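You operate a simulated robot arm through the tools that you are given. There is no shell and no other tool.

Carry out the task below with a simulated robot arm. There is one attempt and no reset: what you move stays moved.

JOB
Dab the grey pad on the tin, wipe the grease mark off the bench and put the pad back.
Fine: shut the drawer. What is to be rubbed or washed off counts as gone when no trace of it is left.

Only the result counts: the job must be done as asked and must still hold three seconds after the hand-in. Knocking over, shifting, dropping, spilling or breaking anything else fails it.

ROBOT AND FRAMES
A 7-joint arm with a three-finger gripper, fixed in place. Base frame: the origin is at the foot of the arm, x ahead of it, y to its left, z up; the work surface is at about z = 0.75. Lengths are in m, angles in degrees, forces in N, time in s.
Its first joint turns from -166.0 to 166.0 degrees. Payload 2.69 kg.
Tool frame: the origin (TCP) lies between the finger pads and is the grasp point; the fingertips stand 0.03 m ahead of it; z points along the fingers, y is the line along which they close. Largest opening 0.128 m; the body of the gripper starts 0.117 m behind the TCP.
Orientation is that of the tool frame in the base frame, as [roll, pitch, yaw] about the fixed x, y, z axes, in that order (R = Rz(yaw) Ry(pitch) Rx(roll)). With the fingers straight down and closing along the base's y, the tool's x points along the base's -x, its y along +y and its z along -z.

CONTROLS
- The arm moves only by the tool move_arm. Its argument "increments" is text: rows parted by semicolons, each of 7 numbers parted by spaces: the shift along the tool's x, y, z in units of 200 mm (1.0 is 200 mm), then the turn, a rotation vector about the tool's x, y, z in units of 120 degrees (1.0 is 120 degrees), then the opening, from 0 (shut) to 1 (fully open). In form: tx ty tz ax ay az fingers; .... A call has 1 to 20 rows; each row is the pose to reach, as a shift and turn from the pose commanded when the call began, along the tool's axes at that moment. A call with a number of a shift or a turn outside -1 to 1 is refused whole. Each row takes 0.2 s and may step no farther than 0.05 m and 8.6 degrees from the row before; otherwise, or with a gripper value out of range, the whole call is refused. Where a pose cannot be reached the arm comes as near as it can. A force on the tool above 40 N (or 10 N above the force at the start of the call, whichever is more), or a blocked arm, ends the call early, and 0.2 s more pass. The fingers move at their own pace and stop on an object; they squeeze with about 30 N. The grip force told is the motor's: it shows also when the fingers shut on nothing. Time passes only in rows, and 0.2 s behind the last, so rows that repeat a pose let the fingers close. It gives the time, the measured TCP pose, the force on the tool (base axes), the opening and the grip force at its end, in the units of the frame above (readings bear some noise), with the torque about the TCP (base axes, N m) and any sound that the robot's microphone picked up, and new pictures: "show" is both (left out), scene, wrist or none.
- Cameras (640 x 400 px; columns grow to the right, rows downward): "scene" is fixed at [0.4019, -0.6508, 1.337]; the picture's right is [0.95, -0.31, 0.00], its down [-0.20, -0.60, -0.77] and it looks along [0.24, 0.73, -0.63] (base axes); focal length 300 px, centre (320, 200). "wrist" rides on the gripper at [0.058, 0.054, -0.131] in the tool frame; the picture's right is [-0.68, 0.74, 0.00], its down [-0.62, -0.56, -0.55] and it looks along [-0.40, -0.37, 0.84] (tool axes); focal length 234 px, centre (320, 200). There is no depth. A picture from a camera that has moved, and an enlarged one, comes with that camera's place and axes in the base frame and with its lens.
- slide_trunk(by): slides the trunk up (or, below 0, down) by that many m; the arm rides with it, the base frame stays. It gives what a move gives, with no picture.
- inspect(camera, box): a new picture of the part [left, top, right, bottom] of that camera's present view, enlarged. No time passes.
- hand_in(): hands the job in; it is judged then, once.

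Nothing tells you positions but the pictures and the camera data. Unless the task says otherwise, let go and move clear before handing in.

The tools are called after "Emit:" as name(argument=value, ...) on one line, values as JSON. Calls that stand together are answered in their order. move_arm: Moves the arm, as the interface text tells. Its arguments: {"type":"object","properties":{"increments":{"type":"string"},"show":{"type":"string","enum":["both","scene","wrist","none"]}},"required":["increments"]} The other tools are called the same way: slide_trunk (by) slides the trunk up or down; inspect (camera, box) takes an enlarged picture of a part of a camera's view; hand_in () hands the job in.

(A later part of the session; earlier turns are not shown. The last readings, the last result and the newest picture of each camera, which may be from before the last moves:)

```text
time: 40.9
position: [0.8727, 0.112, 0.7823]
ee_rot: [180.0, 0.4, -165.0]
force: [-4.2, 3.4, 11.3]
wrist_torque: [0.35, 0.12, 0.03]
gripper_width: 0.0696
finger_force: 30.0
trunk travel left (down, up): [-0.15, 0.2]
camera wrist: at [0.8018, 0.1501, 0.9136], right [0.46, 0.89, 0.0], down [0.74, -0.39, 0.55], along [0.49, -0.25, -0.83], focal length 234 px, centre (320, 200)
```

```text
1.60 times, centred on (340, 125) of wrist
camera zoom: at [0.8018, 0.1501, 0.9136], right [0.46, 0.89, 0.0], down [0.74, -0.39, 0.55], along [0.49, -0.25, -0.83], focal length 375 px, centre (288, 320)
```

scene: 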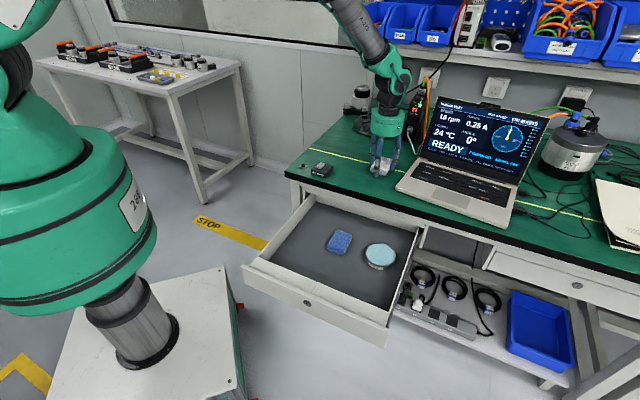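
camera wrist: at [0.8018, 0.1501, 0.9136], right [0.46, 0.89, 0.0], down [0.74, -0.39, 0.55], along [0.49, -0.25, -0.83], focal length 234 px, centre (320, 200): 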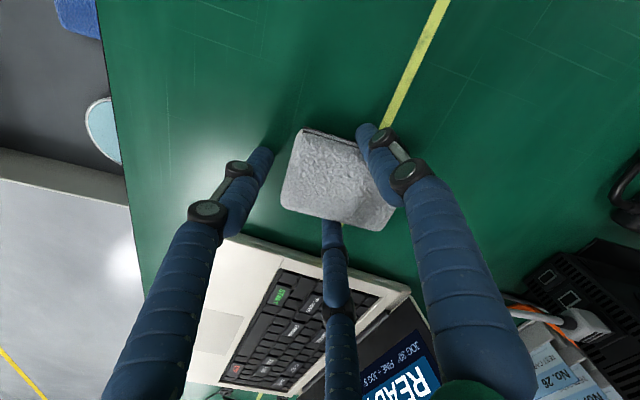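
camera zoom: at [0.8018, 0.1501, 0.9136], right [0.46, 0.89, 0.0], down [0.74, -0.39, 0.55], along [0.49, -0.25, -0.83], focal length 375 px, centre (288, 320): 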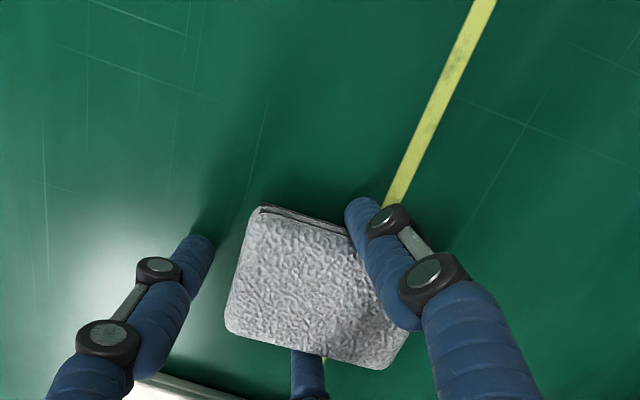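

The mark looks almost gone, with maybe a faint trace on the yellow line. I'll go over the whole area again in three lanes.

Emit:
move_arm(increments="-0.0866 0.05 0.001 0 0 0 0.25; -0.0408 0.1294 0.001 0 0 0 0.25; 0.005 0.2088 0.001 0 0 0 0.25; 0.0508 0.2882 0.001 0 0 0 0.25; 0.0966 0.3676 0.001 0 0 0 0.25; 0.1424 0.447 0.001 0 0 0 0.25; 0.1882 0.5264 0.001 0 0 0 0.25; 0.2748 0.4764 0.001 0 0 0 0.25; 0.229 0.397 0.001 0 0 0 0.25; 0.1832 0.3176 0.001 0 0 0 0.25; 0.1374 0.2382 0.001 0 0 0 0.25; 0.0916 0.1588 0.001 0 0 0 0.25; 0.0458 0.0794 0.001 0 0 0 0.25; 0 0 0.001 0 0 0 0.25; 0.0866 -0.05 0.001 0 0 0 0.25; 0.1324 0.0294 0.001 0 0 0 0.25; 0.1782 0.1088 0.001 0 0 0 0.25; 0.224 0.1882 0.001 0 0 0 0.25; 0.2698 0.2676 0.001 0 0 0 0.25; 0.3156 0.347 0.001 0 0 0 0.25")

Emit:
inspect(camera="scene", box=[310, 110, 410, 200])

```text
time: 45.1
position: [0.7926, 0.1626, 0.7838]
ee_rot: [-179.9, 0.3, -165.1]
force: [3.4, 0.2, 10.7]
wrist_torque: [0.16, -0.29, -0.01]
gripper_width: 0.0696
finger_force: 29.9
trunk travel left (down, up): [-0.15, 0.2]
camera wrist: at [0.7226, 0.1999, 0.9134], right [0.46, 0.89, 0.0], down [0.74, -0.39, 0.55], along [0.49, -0.25, -0.83], focal length 234 px, centre (320, 200)
```

scene: 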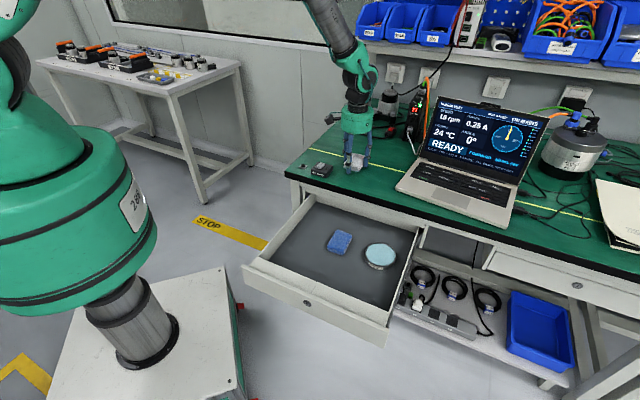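
wrist: 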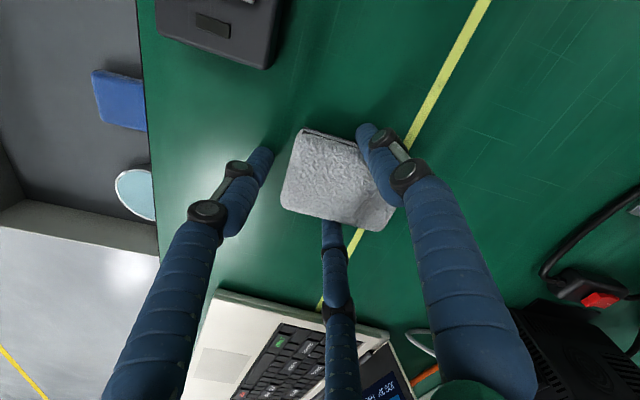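

```text
4.44 times, centred on (360, 155) of scene
camera zoom: at [0.4019, -0.6508, 1.337], right [0.95, -0.31, 0.0], down [-0.2, -0.6, -0.77], along [0.24, 0.73, -0.63], focal length 1334 px, centre (142, 400)
```

zoom: 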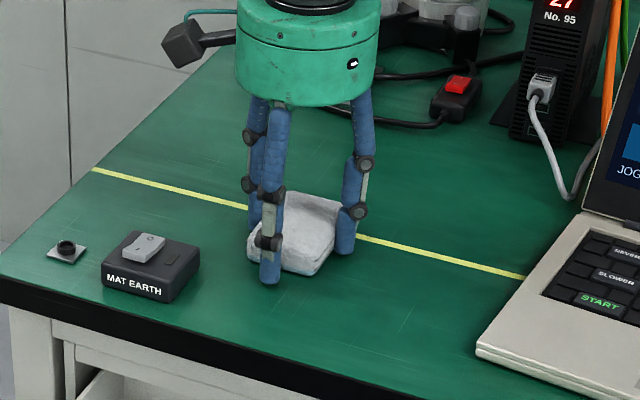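

The area looks clean from the scene camera. I'll lift straight up, move aside and check closely with the wrist camera.

Emit:
move_arm(increments="0 0 -0.05 0 0 0 0.25; 0 0 -0.2 0 0 0 0.25; -0.07 -0.12 -0.35 0 0 0 0.25; -0.14 -0.24 -0.5 0 0 0 0.25; -0.21 -0.36 -0.5 0 0 0 0.25; -0.275 -0.476 -0.5 0 0 0 0.25; -0.275 -0.476 -0.5 0 0 0 0.25")

Emit:
inspect(camera="wrist", box=[260, 0, 460, 140])

Emit:
inspect(camera="scene", box=[320, 130, 400, 190])

```text
time: 46.7
position: [0.8698, 0.0849, 0.8824]
ee_rot: [-179.9, 0.3, -165.0]
force: [-0.3, 0.0, -0.5]
wrist_torque: [-0.01, 0.03, 0.03]
gripper_width: 0.0696
finger_force: 30.2
trunk travel left (down, up): [-0.15, 0.2]
camera wrist: at [0.8, 0.1225, 1.0127], right [0.46, 0.89, 0.0], down [0.74, -0.39, 0.55], along [0.49, -0.25, -0.83], focal length 234 px, centre (320, 200)
```

scene: 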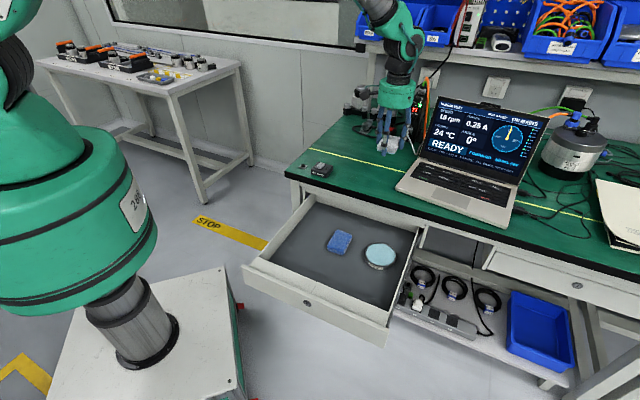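
wrist: 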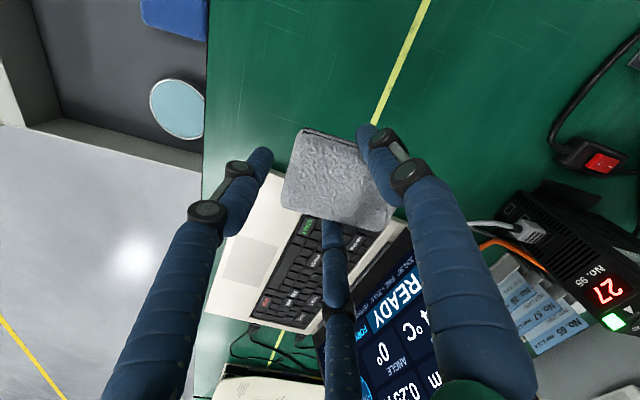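

```text
2.86 times, centred on (360, 70) of wrist
camera zoom: at [0.8, 0.1225, 1.0127], right [0.46, 0.89, 0.0], down [0.74, -0.39, 0.55], along [0.49, -0.25, -0.83], focal length 669 px, centre (206, 571)
```

zoom: 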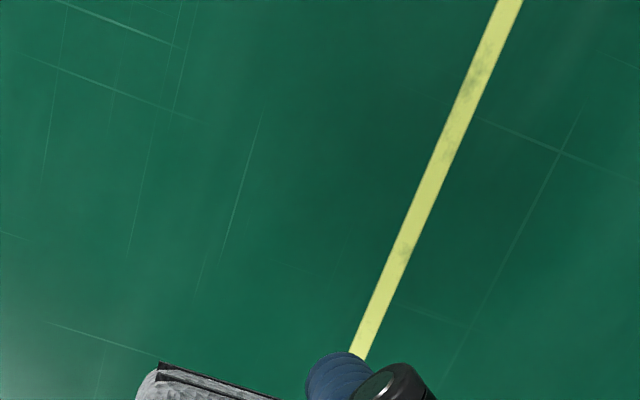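

```text
6.67 times, centred on (360, 160) of scene
camera zoom: at [0.4019, -0.6508, 1.337], right [0.95, -0.31, 0.0], down [-0.2, -0.6, -0.77], along [0.24, 0.73, -0.63], focal length 2000 px, centre (53, 467)
```

zoom: 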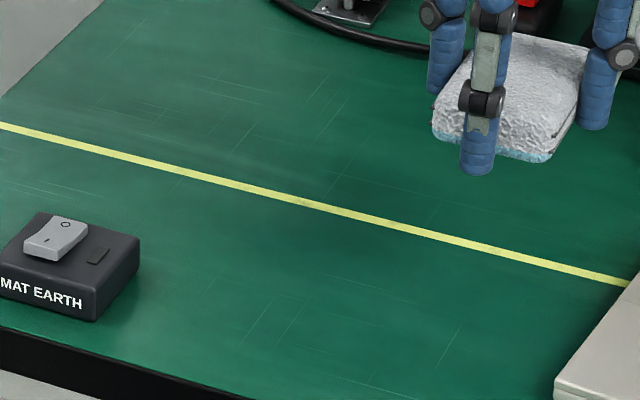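

Faint grey traces remain, mainly on the yellow line. I'll go back down and make more passes with a little more pressure.

Emit:
move_arm(increments="-0.0437 0.0974 0.15 0 0 0 0.25; -0.0873 0.1948 0.3 0 0 0 0.25; -0.0873 0.1948 0.43 0 0 0 0.25; -0.0873 0.1948 0.48 0 0 0 0.25; -0.0873 0.1948 0.495 0 0 0 0.25; -0.0873 0.1948 0.502 0 0 0 0.25", show="none")

```text
time: 48.1
position: [0.8777, 0.1275, 0.7826]
ee_rot: [-179.9, 0.4, -165.0]
force: [-0.5, -0.7, 2.5]
wrist_torque: [0.08, 0.08, 0.04]
gripper_width: 0.0693
finger_force: 30.4
trunk travel left (down, up): [-0.15, 0.2]
```

Emit:
move_arm(increments="0.055 0.0953 0.008 0 0 0 0.25; 0.11 0.1905 0.008 0 0 0 0.25; 0.165 0.2858 0.008 0 0 0 0.25; 0.22 0.381 0.008 0 0 0 0.25; 0.275 0.4763 0.008 0 0 0 0.25; 0.21 0.5138 0.008 0 0 0 0.25; 0.155 0.4185 0.008 0 0 0 0.25; 0.1 0.3233 0.008 0 0 0 0.25; 0.045 0.228 0.008 0 0 0 0.25; -0.01 0.1328 0.008 0 0 0 0.25; -0.065 0.0375 0.008 0 0 0 0.25; 0.065 -0.0375 0.008 0 0 0 0.25; 0.12 0.0578 0.008 0 0 0 0.25; 0.175 0.153 0.008 0 0 0 0.25; 0.23 0.2483 0.008 0 0 0 0.25; 0.285 0.3435 0.008 0 0 0 0.25; 0.34 0.4388 0.008 0 0 0 0.25; 0.22 0.381 0.008 0 0 0 0.25; 0.165 0.2858 0.008 0 0 0 0.25; 0.11 0.1905 0.008 0 0 0 0.25")

```text
time: 49.4
position: [0.8024, 0.2096, 0.7834]
ee_rot: [-179.9, 0.1, -165.0]
force: [-14.3, -5.0, 23.1]
wrist_torque: [0.4, -0.12, 0.16]
gripper_width: 0.0698
finger_force: 29.9
trunk travel left (down, up): [-0.15, 0.2]
stopped in row 6: the force on the tool passed its limit at 48 N (the readings are from after the stop); the commanded pose is now the measured one
camera wrist: at [0.7329, 0.247, 0.9133], right [0.46, 0.89, 0.0], down [0.74, -0.39, 0.55], along [0.49, -0.25, -0.83], focal length 234 px, centre (320, 200)
```

scene: 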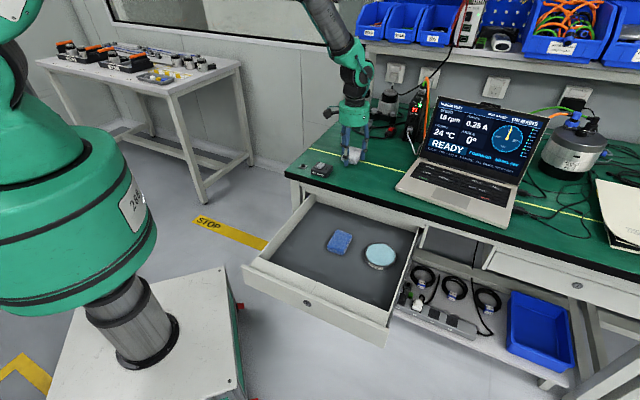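
wrist: 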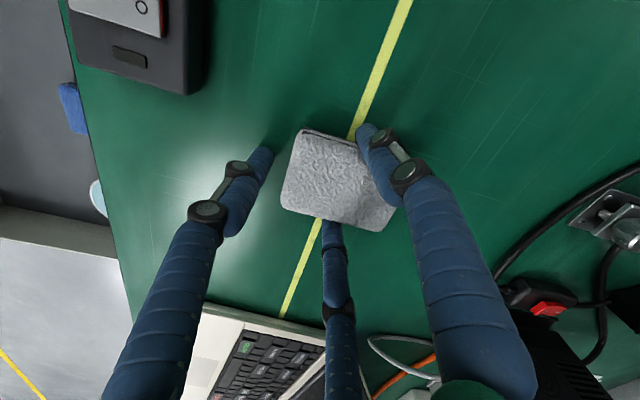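

That pressed too hard. I'll ease off by about 1 mm and stroke more slowly.

Emit:
move_arm(increments="-0.0458 -0.0794 -0.005 0 0 0 0.25; -0.0916 -0.1588 -0.005 0 0 0 0.25; -0.1374 -0.2382 -0.005 0 0 0 0.25; -0.1832 -0.3176 -0.005 0 0 0 0.25; -0.229 -0.397 -0.005 0 0 0 0.25; -0.2748 -0.4764 -0.005 0 0 0 0.25; -0.1968 -0.5214 -0.005 0 0 0 0.25; -0.151 -0.442 -0.005 0 0 0 0.25; -0.1052 -0.3626 -0.005 0 0 0 0.25; -0.0594 -0.2832 -0.005 0 0 0 0.25; -0.0136 -0.2038 -0.005 0 0 0 0.25; 0.0322 -0.1244 -0.005 0 0 0 0.25; 0.078 -0.045 -0.005 0 0 0 0.25; 0.13 -0.075 -0.005 0 0 0 0.25; 0.0842 -0.1544 -0.005 0 0 0 0.25; 0.0384 -0.2338 -0.005 0 0 0 0.25; -0.0074 -0.3132 -0.005 0 0 0 0.25; -0.0532 -0.3926 -0.005 0 0 0 0.25; -0.099 -0.472 -0.005 0 0 0 0.25; -0.1448 -0.5514 -0.005 0 0 0 0.25")

Emit:
inspect(camera="wrist", box=[260, 0, 460, 140])

```text
time: 53.6
position: [0.8614, 0.1114, 0.7824]
ee_rot: [-179.9, 0.2, -165.0]
force: [-4.2, 4.0, 10.4]
wrist_torque: [0.3, 0.01, 0.05]
gripper_width: 0.0698
finger_force: 30.2
trunk travel left (down, up): [-0.15, 0.2]
camera wrist: at [0.7905, 0.1486, 0.9129], right [0.46, 0.89, 0.0], down [0.74, -0.39, 0.55], along [0.49, -0.26, -0.83], focal length 234 px, centre (320, 200)
```

scene: 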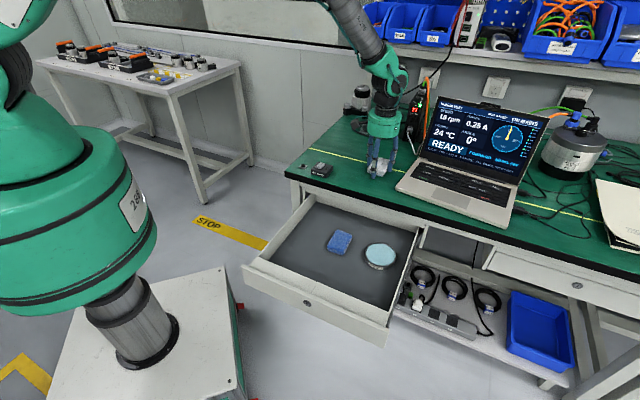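
wrist: 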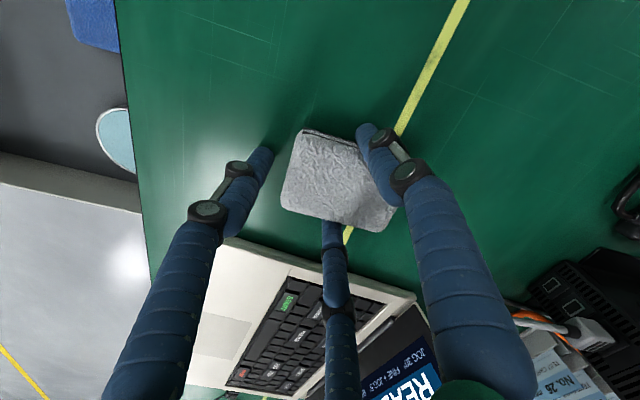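

```text
2.86 times, centred on (360, 70) of wrist
camera zoom: at [0.7905, 0.1486, 0.9129], right [0.46, 0.89, 0.0], down [0.74, -0.39, 0.55], along [0.49, -0.26, -0.83], focal length 669 px, centre (206, 571)
```

zoom: 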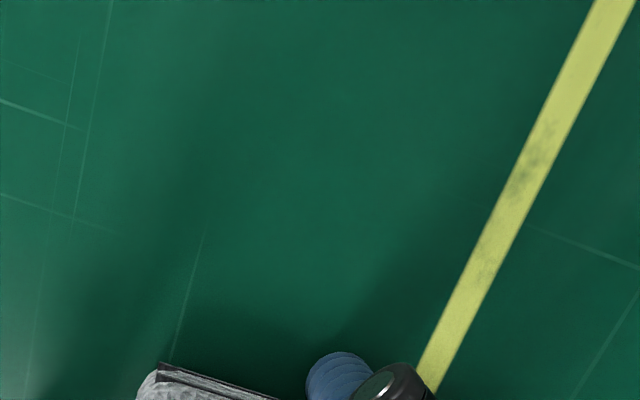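

Some grey traces on the yellow line still seem to be there. I'll lift to the same viewpoint as before and compare properly.

Emit:
move_arm(increments="0 0 -0.06 0 0 0 0.25; 0 0 -0.25 0 0 0 0.25; 0 0 -0.4 0 0 0 0.25; -0.02 -0.05 -0.5 0 0 0 0.25; -0.02 -0.1 -0.5 0 0 0 0.25; -0.02 -0.1 -0.5 0 0 0 0.25")

Emit:
inspect(camera="wrist", box=[260, 0, 460, 140])

Emit:
inspect(camera="wrist", box=[340, 0, 450, 70])

Emit:
inspect(camera="scene", box=[335, 145, 385, 180])

```text
time: 55.0
position: [0.8684, 0.094, 0.8815]
ee_rot: [-179.8, 0.1, -165.0]
force: [-0.2, 0.0, 0.0]
wrist_torque: [0.0, 0.02, -0.01]
gripper_width: 0.0698
finger_force: 30.4
trunk travel left (down, up): [-0.15, 0.2]
camera wrist: at [0.7995, 0.13, 1.012], right [0.46, 0.89, 0.0], down [0.74, -0.39, 0.55], along [0.49, -0.25, -0.83], focal length 234 px, centre (320, 200)
```

scene: 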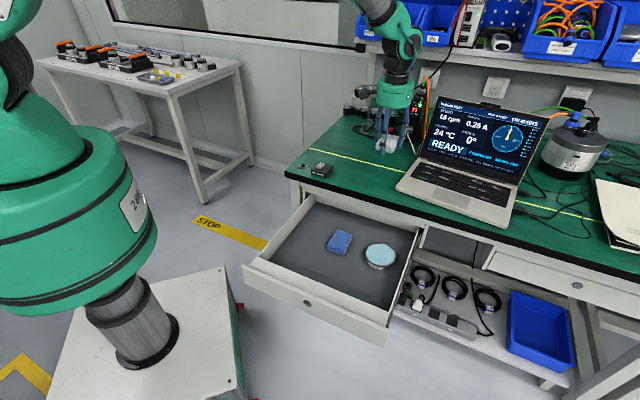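
wrist: 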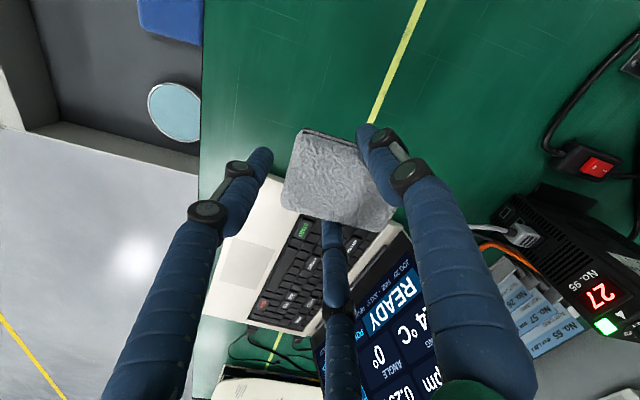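

```text
2.86 times, centred on (360, 70) of wrist
camera zoom: at [0.7995, 0.13, 1.012], right [0.46, 0.89, 0.0], down [0.74, -0.39, 0.55], along [0.49, -0.25, -0.83], focal length 669 px, centre (206, 571)
```

zoom: 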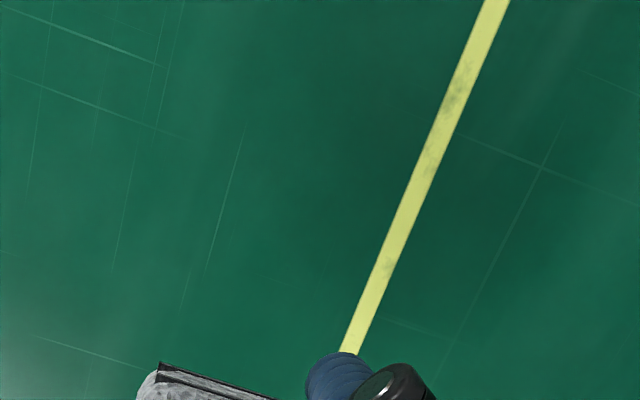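

```text
5.71 times, centred on (395, 35) of wrist
camera zoom: at [0.7995, 0.13, 1.012], right [0.46, 0.89, 0.0], down [0.74, -0.39, 0.55], along [0.49, -0.25, -0.83], focal length 1338 px, centre (-109, 1143)
```

zoom: 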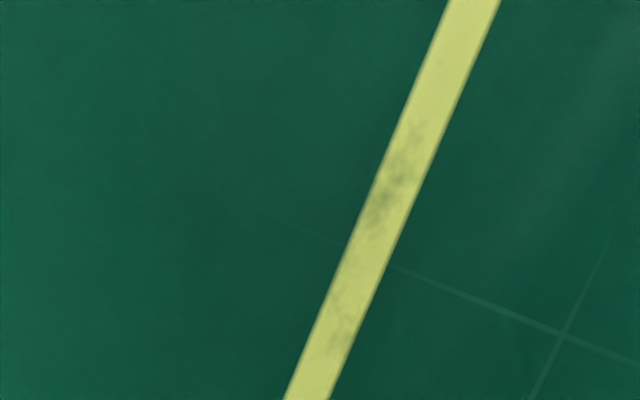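

```text
11.43 times, centred on (360, 162) of scene
camera zoom: at [0.4019, -0.6508, 1.337], right [0.95, -0.31, 0.0], down [-0.2, -0.6, -0.77], along [0.24, 0.73, -0.63], focal length 3429 px, centre (-137, 629)
```

zoom: 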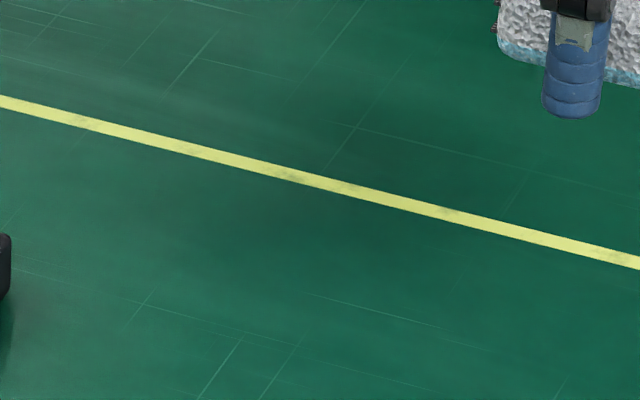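

The grey spots on the yellow line look unchanged, so they might be the line's own wear. I'll compare them with other parts of the line and check the green area for residue.

Emit:
inspect(camera="scene", box=[295, 140, 345, 170])

Emit:
inspect(camera="scene", box=[345, 150, 385, 175])

Emit:
inspect(camera="scene", box=[375, 160, 415, 190])

Emit:
inspect(camera="scene", box=[510, 190, 610, 240])

Emit:
inspect(camera="wrist", box=[360, 0, 440, 130])

```text
12.80 times, centred on (320, 155) of scene
camera zoom: at [0.4019, -0.6508, 1.337], right [0.95, -0.31, 0.0], down [-0.2, -0.6, -0.77], along [0.24, 0.73, -0.63], focal length 3841 px, centre (320, 776)
```

zoom: 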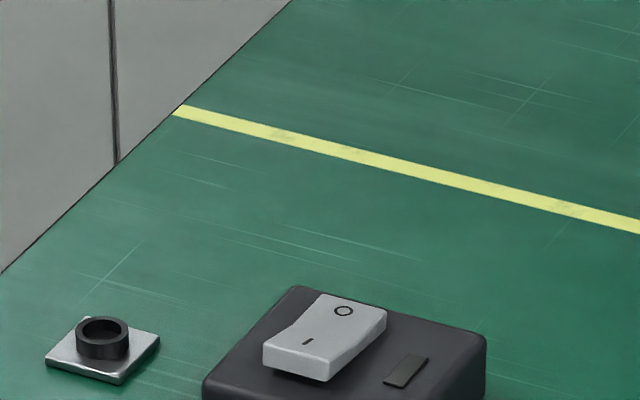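

```text
16.00 times, centred on (365, 162) of scene
camera zoom: at [0.4019, -0.6508, 1.337], right [0.95, -0.31, 0.0], down [-0.2, -0.6, -0.77], along [0.24, 0.73, -0.63], focal length 4801 px, centre (-400, 800)
```

zoom: 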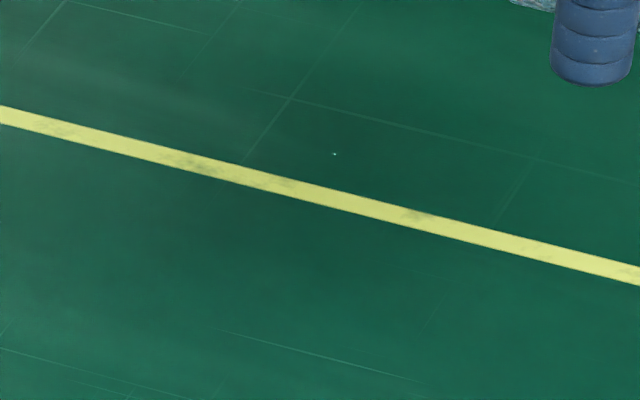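

```text
13.33 times, centred on (395, 175) of scene
camera zoom: at [0.4019, -0.6508, 1.337], right [0.95, -0.31, 0.0], down [-0.2, -0.6, -0.77], along [0.24, 0.73, -0.63], focal length 4001 px, centre (-680, 533)
```

zoom: 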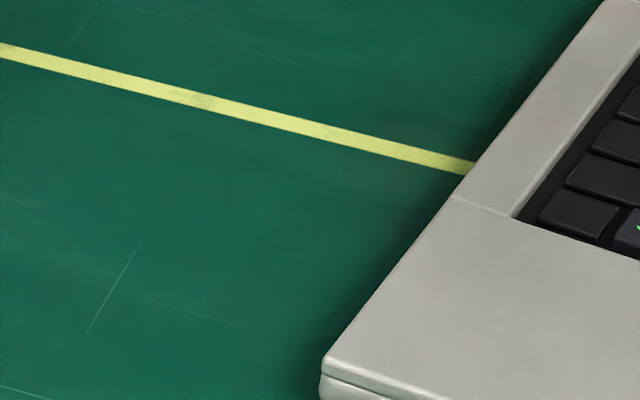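

```text
6.40 times, centred on (560, 215) of scene
camera zoom: at [0.4019, -0.6508, 1.337], right [0.95, -0.31, 0.0], down [-0.2, -0.6, -0.77], along [0.24, 0.73, -0.63], focal length 1920 px, centre (-1216, 104)
```

zoom: 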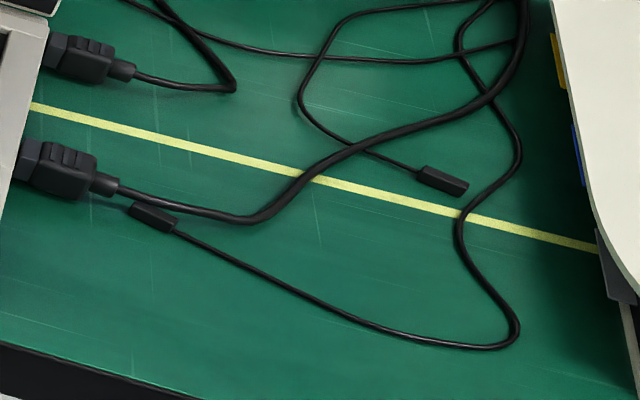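

```text
3.08 times, centred on (400, 65) of wrist
camera zoom: at [0.7995, 0.13, 1.012], right [0.46, 0.89, 0.0], down [0.74, -0.39, 0.55], along [0.49, -0.25, -0.83], focal length 720 px, centre (74, 615)
```

zoom: 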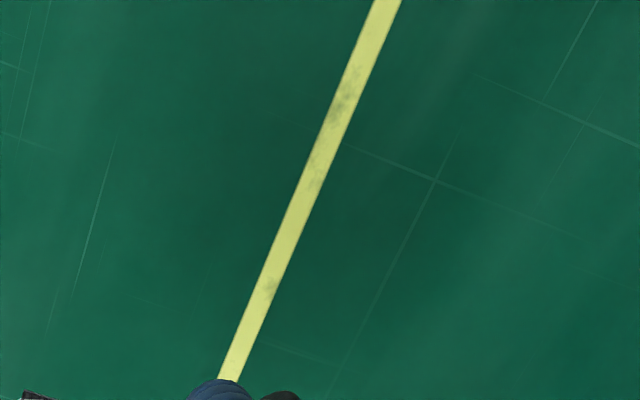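

The line has similar faint wear spots well away from the mark, but the strongest are right where the mark was. I'll bring the camera closer for a finer look.

Emit:
move_arm(increments="-0.05 0.015 0.2 0 0 0 0.25; -0.0993 0.03 0.4 0 0 0 0.25; -0.0993 0.03 0.4 0 0 0 0.25")

Emit:
inspect(camera="wrist", box=[240, 0, 440, 125])

Emit:
inspect(camera="wrist", box=[370, 0, 500, 125])

```text
time: 55.8
position: [0.8872, 0.1048, 0.7999]
ee_rot: [-179.8, 0.0, -165.1]
force: [0.5, 0.2, -1.0]
wrist_torque: [-0.01, 0.05, -0.03]
gripper_width: 0.0694
finger_force: 30.4
trunk travel left (down, up): [-0.15, 0.2]
camera wrist: at [0.8174, 0.1416, 0.9316], right [0.46, 0.89, 0.0], down [0.74, -0.39, 0.55], along [0.49, -0.26, -0.84], focal length 234 px, centre (320, 200)
```

scene: 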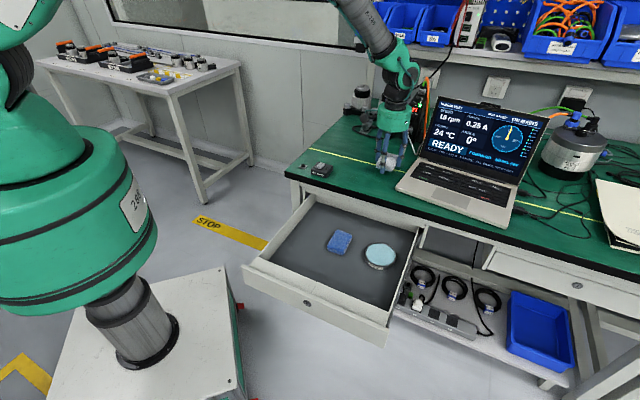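
wrist: 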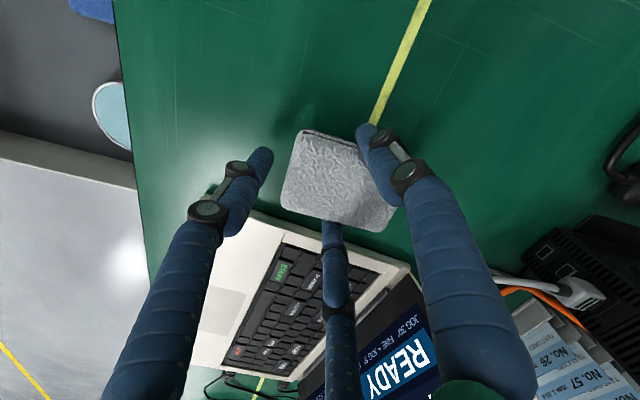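

```text
3.20 times, centred on (340, 62) of wrist
camera zoom: at [0.8174, 0.1416, 0.9316], right [0.46, 0.89, 0.0], down [0.74, -0.39, 0.55], along [0.49, -0.26, -0.84], focal length 749 px, centre (256, 640)
```

zoom: 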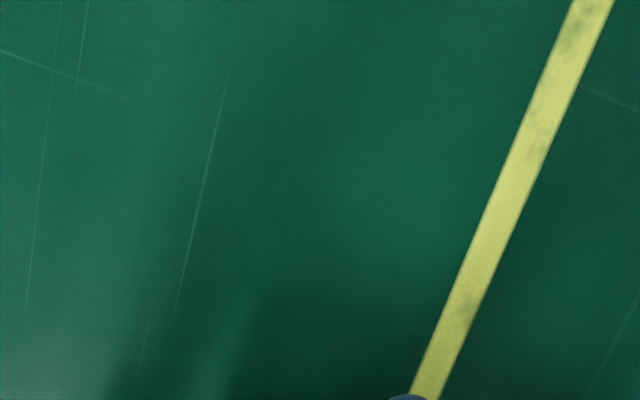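

```text
3.20 times, centred on (435, 62) of wrist
camera zoom: at [0.8174, 0.1416, 0.9316], right [0.46, 0.89, 0.0], down [0.74, -0.39, 0.55], along [0.49, -0.26, -0.84], focal length 749 px, centre (-48, 640)
```

zoom: 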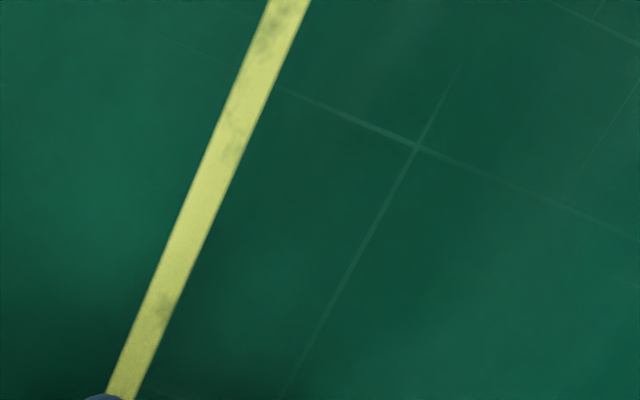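

The green area is clean; only grey spots on the yellow line are left. I'll look at a stretch of line outside the mark from the same distance to judge whether those spots are ordinary wear.

Emit:
move_arm(increments="0.08 0.14 -0.1 0 0 0 0.25; 0.16 0.28 -0.1 0 0 0 0.25; 0.24 0.42 -0.1 0 0 0 0.25; 0.325 0.563 -0.1 0 0 0 0.25; 0.325 0.563 -0.1 0 0 0 0.25")

Emit:
inspect(camera="wrist", box=[300, 0, 500, 125])

Emit:
inspect(camera="wrist", box=[370, 0, 470, 62])

```text
time: 57.0
position: [0.7959, 0.1956, 0.8216]
ee_rot: [-179.9, 0.1, -165.0]
force: [0.0, 1.8, -0.7]
wrist_torque: [-0.02, 0.01, 0.01]
gripper_width: 0.0697
finger_force: 29.6
trunk travel left (down, up): [-0.15, 0.2]
camera wrist: at [0.7246, 0.234, 0.9524], right [0.46, 0.89, 0.0], down [0.74, -0.39, 0.55], along [0.49, -0.26, -0.83], focal length 234 px, centre (320, 200)
```

scene: 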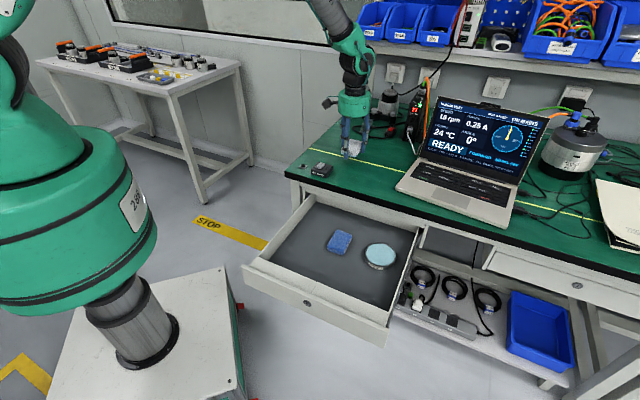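
wrist: 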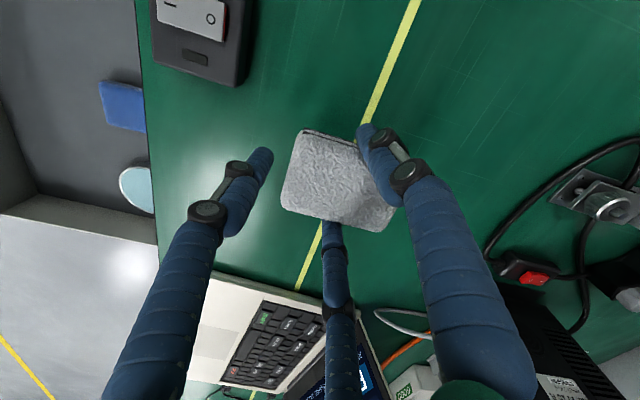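

```text
3.20 times, centred on (400, 62) of wrist
camera zoom: at [0.7246, 0.234, 0.9524], right [0.46, 0.89, 0.0], down [0.74, -0.39, 0.55], along [0.49, -0.26, -0.83], focal length 749 px, centre (64, 640)
```

zoom: 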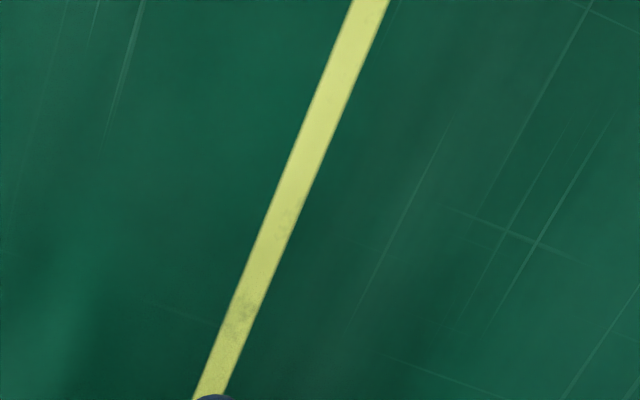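

```text
6.40 times, centred on (420, 31) of wrist
camera zoom: at [0.7246, 0.234, 0.9524], right [0.46, 0.89, 0.0], down [0.74, -0.39, 0.55], along [0.49, -0.26, -0.83], focal length 1499 px, centre (-320, 1282)
```

zoom: 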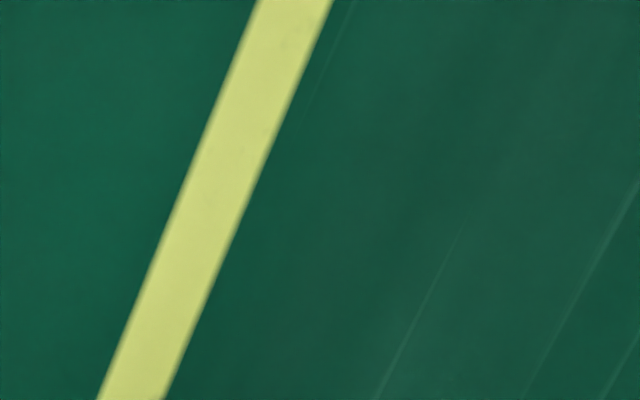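

There's a similar but fainter wear spot at e≈0.37, outside the mark, so most of this is probably worn paint. To be sure, I'll wipe the whole area again and see whether the spots change.

Emit:
move_arm(increments="0 0 0.1 0 0 0 0.25; 0 0 0.16 0 0 0 0.25; 0 0 0.18 0 0 0 0.25; 0 0 0.19 0 0 0 0.25", show="none")

```text
time: 58.0
position: [0.7942, 0.1954, 0.7836]
ee_rot: [-179.9, 0.1, -164.9]
force: [-0.2, 0.4, -0.3]
wrist_torque: [0.02, 0.02, 0.0]
gripper_width: 0.0695
finger_force: 30.0
trunk travel left (down, up): [-0.15, 0.2]
```

Emit:
move_arm(increments="0 0 0.005 0 0 0 0.25; 0 0 0.0095 0 0 0 0.25", show="none")

```text
time: 58.6
position: [0.795, 0.1954, 0.7833]
ee_rot: [-179.8, 0.2, -164.9]
force: [-3.0, -2.3, 5.9]
wrist_torque: [0.08, 0.11, 0.08]
gripper_width: 0.0698
finger_force: 30.1
trunk travel left (down, up): [-0.15, 0.2]
```

Emit:
move_arm(increments="-0.0433 0.025 0.0035 0 0 0 0.25; -0.0891 -0.0544 0.0035 0 0 0 0.25; -0.1349 -0.1338 0.0035 0 0 0 0.25; -0.1807 -0.2132 0.0035 0 0 0 0.25; -0.2265 -0.2926 0.0035 0 0 0 0.25; -0.2723 -0.372 0.0035 0 0 0 0.25; -0.3181 -0.4514 0.0035 0 0 0 0.25; -0.2723 -0.372 0.0035 0 0 0 0.25; -0.2265 -0.2926 0.0035 0 0 0 0.25; -0.1807 -0.2132 0.0035 0 0 0 0.25; -0.1349 -0.1338 0.0035 0 0 0 0.25; -0.0891 -0.0544 0.0035 0 0 0 0.25; -0.0433 0.025 0.0035 0 0 0 0.25; -0.1299 0.075 0.0035 0 0 0 0.25; -0.1757 -0.0044 0.0035 0 0 0 0.25; -0.2215 -0.0838 0.0035 0 0 0 0.25; -0.2673 -0.1632 0.0035 0 0 0 0.25; -0.3131 -0.2426 0.0035 0 0 0 0.25; -0.3589 -0.322 0.0035 0 0 0 0.25; -0.4047 -0.4014 0.0035 0 0 0 0.25")

Emit:
inspect(camera="scene", box=[345, 150, 385, 175])

```text
time: 62.8
position: [0.894, 0.1379, 0.7818]
ee_rot: [-180.0, 0.0, -165.0]
force: [-1.6, 1.2, 8.4]
wrist_torque: [0.25, -0.13, -0.01]
gripper_width: 0.0694
finger_force: 30.7
trunk travel left (down, up): [-0.15, 0.2]
camera wrist: at [0.824, 0.1759, 0.9125], right [0.46, 0.89, 0.0], down [0.74, -0.39, 0.55], along [0.49, -0.26, -0.83], focal length 234 px, centre (320, 200)
```

scene: 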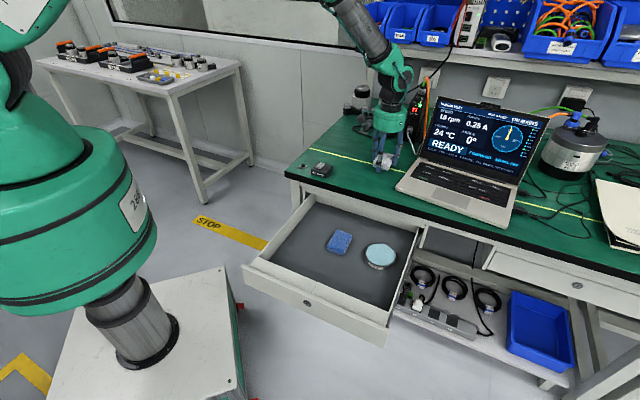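
wrist: 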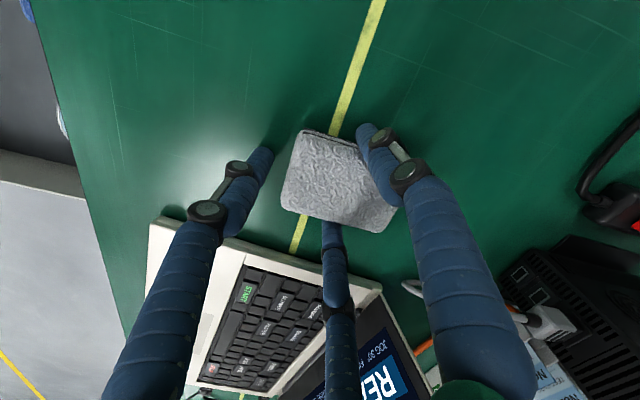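

```text
16.00 times, centred on (365, 162) of scene
camera zoom: at [0.4019, -0.6508, 1.337], right [0.95, -0.31, 0.0], down [-0.2, -0.6, -0.77], along [0.24, 0.73, -0.63], focal length 4801 px, centre (-400, 800)
```

zoom: 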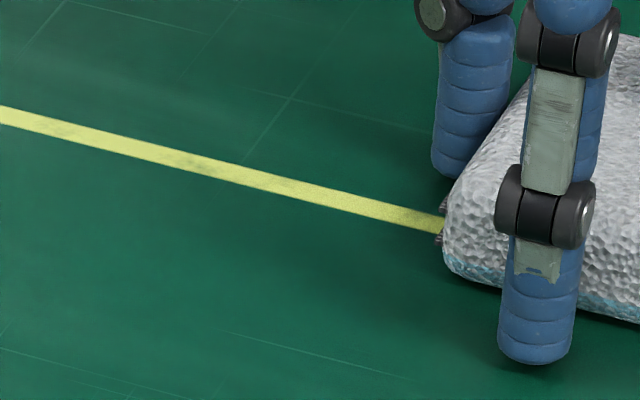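

The spots on the line haven't changed after these passes, while the pad's edge has picked up dirt, so they are the paint's own wear. I'll do one last pair of strokes on the lane nearest the bench edge, then lift and inspect the whole area.

Emit:
move_arm(increments="0.12 -0.075 0.001 0 0 0 0.25; 0.24 -0.145 0.001 0 0 0 0.25; 0.2858 -0.0656 0.001 0 0 0 0.25; 0.3316 0.0138 0.001 0 0 0 0.25; 0.3774 0.0932 0.001 0 0 0 0.25; 0.4232 0.1726 0.001 0 0 0 0.25; 0.469 0.252 0.001 0 0 0 0.25; 0.39 0.29 0.001 0 0 0 0.25; 0.3442 0.2106 0.001 0 0 0 0.25; 0.2984 0.1312 0.001 0 0 0 0.25; 0.2526 0.0518 0.001 0 0 0 0.25; 0.2068 -0.0276 0.001 0 0 0 0.25; 0.161 -0.107 0.001 0 0 0 0.25; 0.161 -0.107 -0.06 0 0 0 0.25; 0.15 -0.13 -0.25 0 0 0 0.25; 0.14 -0.15 -0.4 0 0 0 0.25; 0.12 -0.18 -0.55 0 0 0 0.25; 0.1 -0.22 -0.7 0 0 0 0.25; 0.1 -0.22 -0.7 0 0 0 0.25")

Emit:
inspect(camera="wrist", box=[220, 0, 460, 140])

Emit:
inspect(camera="scene", box=[335, 140, 395, 185])

```text
time: 66.8
position: [0.885, 0.0925, 0.9208]
ee_rot: [-179.9, 0.1, -164.9]
force: [0.0, -0.4, 0.3]
wrist_torque: [0.05, -0.04, -0.02]
gripper_width: 0.0695
finger_force: 30.3
trunk travel left (down, up): [-0.15, 0.2]
camera wrist: at [0.8157, 0.1283, 1.0522], right [0.46, 0.89, 0.0], down [0.74, -0.39, 0.55], along [0.49, -0.25, -0.83], focal length 234 px, centre (320, 200)
```

scene: 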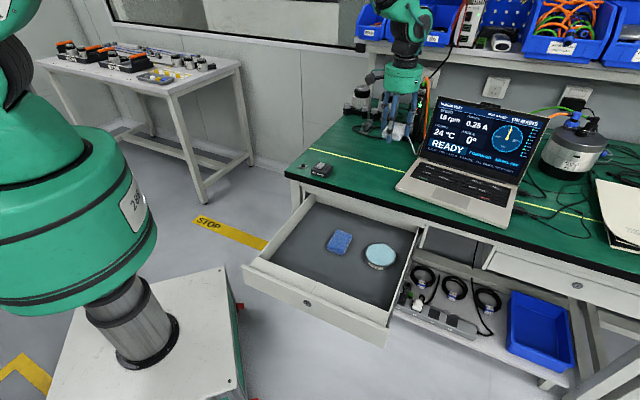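
wrist: 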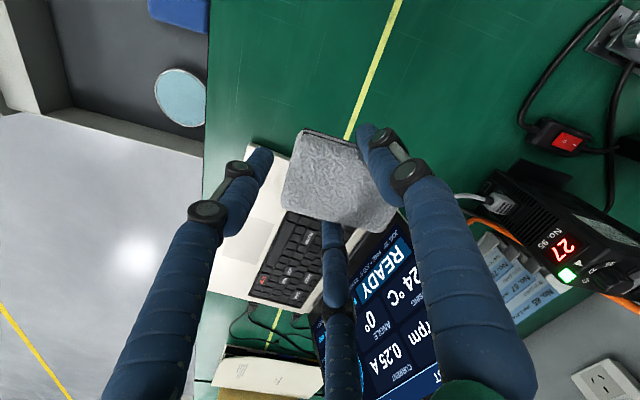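

```text
2.67 times, centred on (340, 70) of wrist
camera zoom: at [0.8157, 0.1283, 1.0522], right [0.46, 0.89, 0.0], down [0.74, -0.39, 0.55], along [0.49, -0.25, -0.83], focal length 624 px, centre (267, 547)
```

zoom: 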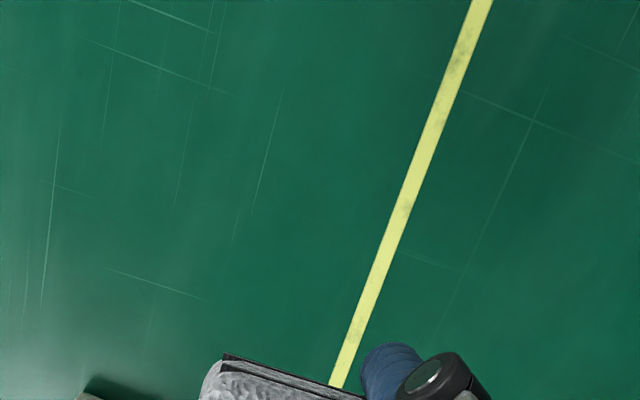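

```text
8.89 times, centred on (365, 162) of scene
camera zoom: at [0.4019, -0.6508, 1.337], right [0.95, -0.31, 0.0], down [-0.2, -0.6, -0.77], along [0.24, 0.73, -0.63], focal length 2667 px, centre (-80, 533)
```

zoom: 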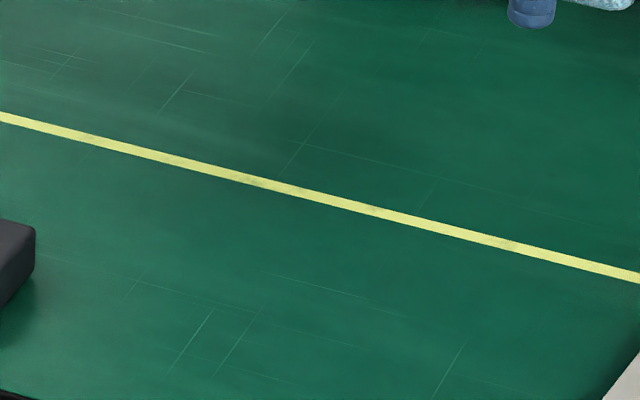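

The mark is gone: the green is uniformly clean, and the small spots on the line recur along its whole length. Now I'll carry the pad back over the drawer at a safe height.

Emit:
move_arm(increments="0.2 0.02 0 0 0 0 0.25; 0.4 0.04 0 0 0 0 0.25; 0.6 0.06 0 0 0 0 0.25; 0.8 0.08 0 0 0 0 0.25; 0.95 0.1 0 0 0 0 0.25; 0.95 0.1 0 0 0 0 0.25", show="scene")

```text
time: 68.2
position: [0.6973, 0.0608, 0.9208]
ee_rot: [-179.9, 0.2, -165.1]
force: [-2.3, -0.7, 0.7]
wrist_torque: [0.04, -0.05, -0.02]
gripper_width: 0.0694
finger_force: 29.5
trunk travel left (down, up): [-0.15, 0.2]
```

scene: 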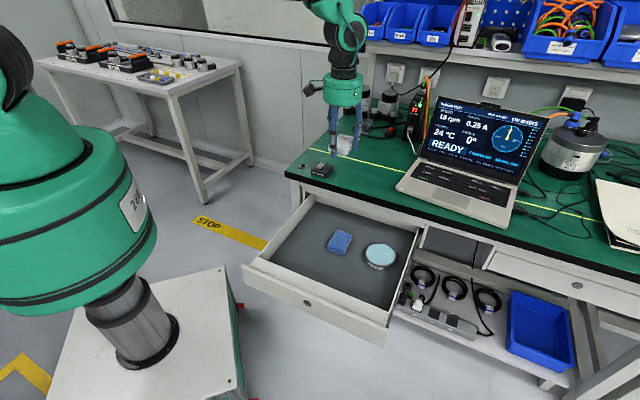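

Emit:
move_arm(increments="0.19 0.025 0 0 0 0.0111 0.25; 0.38 0.05 0 0 0 0.0222 0.25; 0.571 0.0743 0 0 0 0.0333 0.25; 0.571 0.0743 0.24 0 0 0.0333 0.25; 0.571 0.0743 0.48 0 0 0.0333 0.25; 0.571 0.0743 0.72 0 0 0.0333 0.25; 0.571 0.0743 0.954 0 0 0.0333 0.25; 0.571 0.0743 0.954 0 0 0.0333 0.25")

Emit:
inspect(camera="scene", box=[260, 160, 380, 260])

Emit:
inspect(camera="wrist", box=[220, 50, 440, 250])

```text
time: 70.0
position: [0.5843, 0.0469, 0.7283]
ee_rot: [-179.9, 0.2, -169.0]
force: [0.2, 0.6, -1.5]
wrist_torque: [-0.01, 0.01, -0.01]
gripper_width: 0.0695
finger_force: 30.1
trunk travel left (down, up): [-0.15, 0.2]
camera wrist: at [0.5167, 0.0894, 0.8594], right [0.52, 0.85, 0.0], down [0.71, -0.44, 0.55], along [0.47, -0.29, -0.83], focal length 234 px, centre (320, 200)
```

scene: 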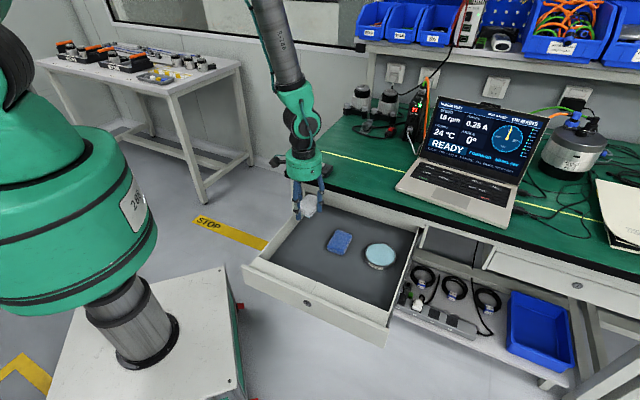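
wrist: 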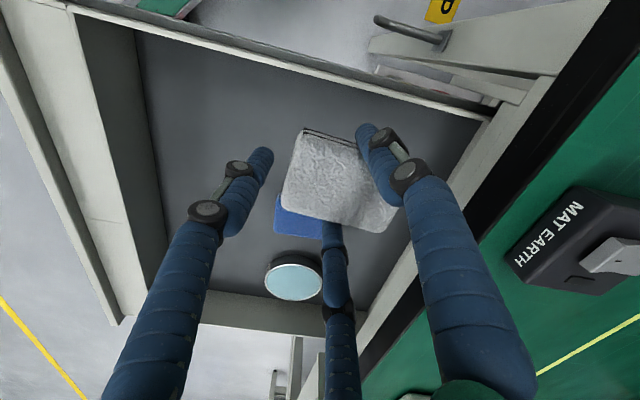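

```text
4.00 times, centred on (320, 210) of scene
camera zoom: at [0.4019, -0.6508, 1.337], right [0.95, -0.31, 0.0], down [-0.2, -0.6, -0.77], along [0.24, 0.73, -0.63], focal length 1200 px, centre (320, 160)
```

zoom: 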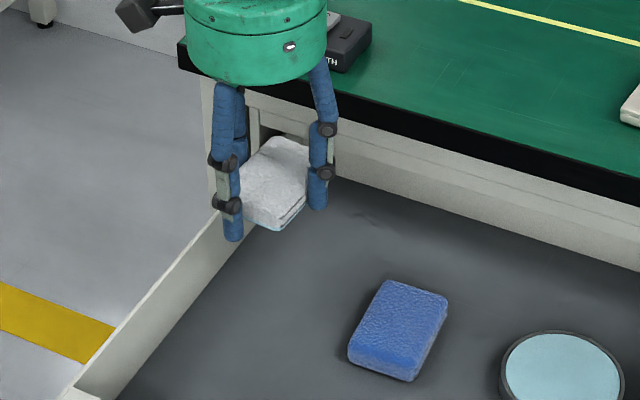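

```text
2.00 times, centred on (330, 150) of wrist
camera zoom: at [0.5167, 0.0894, 0.8594], right [0.52, 0.85, 0.0], down [0.71, -0.44, 0.55], along [0.47, -0.29, -0.83], focal length 468 px, centre (300, 300)
```

zoom: 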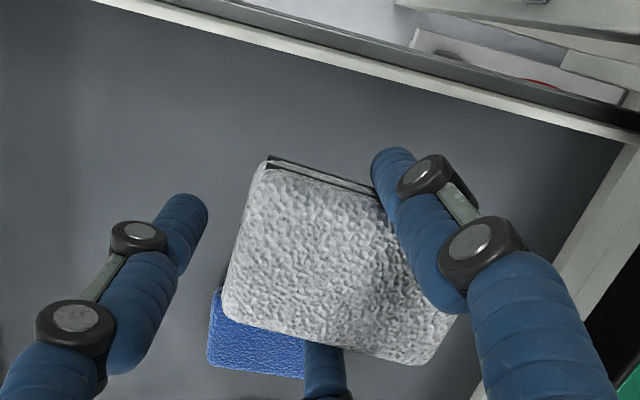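

Over its place, with about 14 mm of wall clearance. Lowering to just above the floor.

Emit:
move_arm(increments="0 0 0.18 0 0 0 0.25; 0 0 0.34 0 0 0 0.25; 0 0 0.43 0 0 0 0.25; 0 0 0.48 0 0 0 0.25; 0 0 0.503 0 0 0 0.25", show="none")

```text
time: 71.2
position: [0.5828, 0.0465, 0.6288]
ee_rot: [-179.9, 0.1, -169.1]
force: [0.3, 0.3, -0.1]
wrist_torque: [-0.01, 0.02, -0.01]
gripper_width: 0.0696
finger_force: 30.3
trunk travel left (down, up): [-0.15, 0.2]
```

Emit:
move_arm(increments="0 0 0.01 0 0 0 0.25; 0 0 0.0175 0 0 0 0.25", show="none")

```text
time: 71.8
position: [0.5836, 0.0472, 0.6261]
ee_rot: [-179.9, 0.1, -169.0]
force: [0.1, -0.6, -0.4]
wrist_torque: [0.02, 0.04, -0.01]
gripper_width: 0.0694
finger_force: 30.0
trunk travel left (down, up): [-0.15, 0.2]
```

Emit:
move_arm(increments="0 0 0.0075 0 0 0 0.25; 0 0 0.0125 0 0 0 0.25", show="none")

```text
time: 72.4
position: [0.5828, 0.0452, 0.623]
ee_rot: [-179.8, 0.2, -169.1]
force: [0.2, -0.1, -1.1]
wrist_torque: [0.0, -0.01, -0.02]
gripper_width: 0.0695
finger_force: 30.0
trunk travel left (down, up): [-0.15, 0.2]
```

Emit:
move_arm(increments="0 0 0.005 0 0 0 0.25; 0 0 0.01 0 0 0 0.25", show="none")

```text
time: 73.0
position: [0.5828, 0.0466, 0.6219]
ee_rot: [-179.9, 0.3, -169.1]
force: [-3.9, 2.2, 21.9]
wrist_torque: [0.44, -0.03, 0.09]
gripper_width: 0.0696
finger_force: 30.0
trunk travel left (down, up): [-0.15, 0.2]
```

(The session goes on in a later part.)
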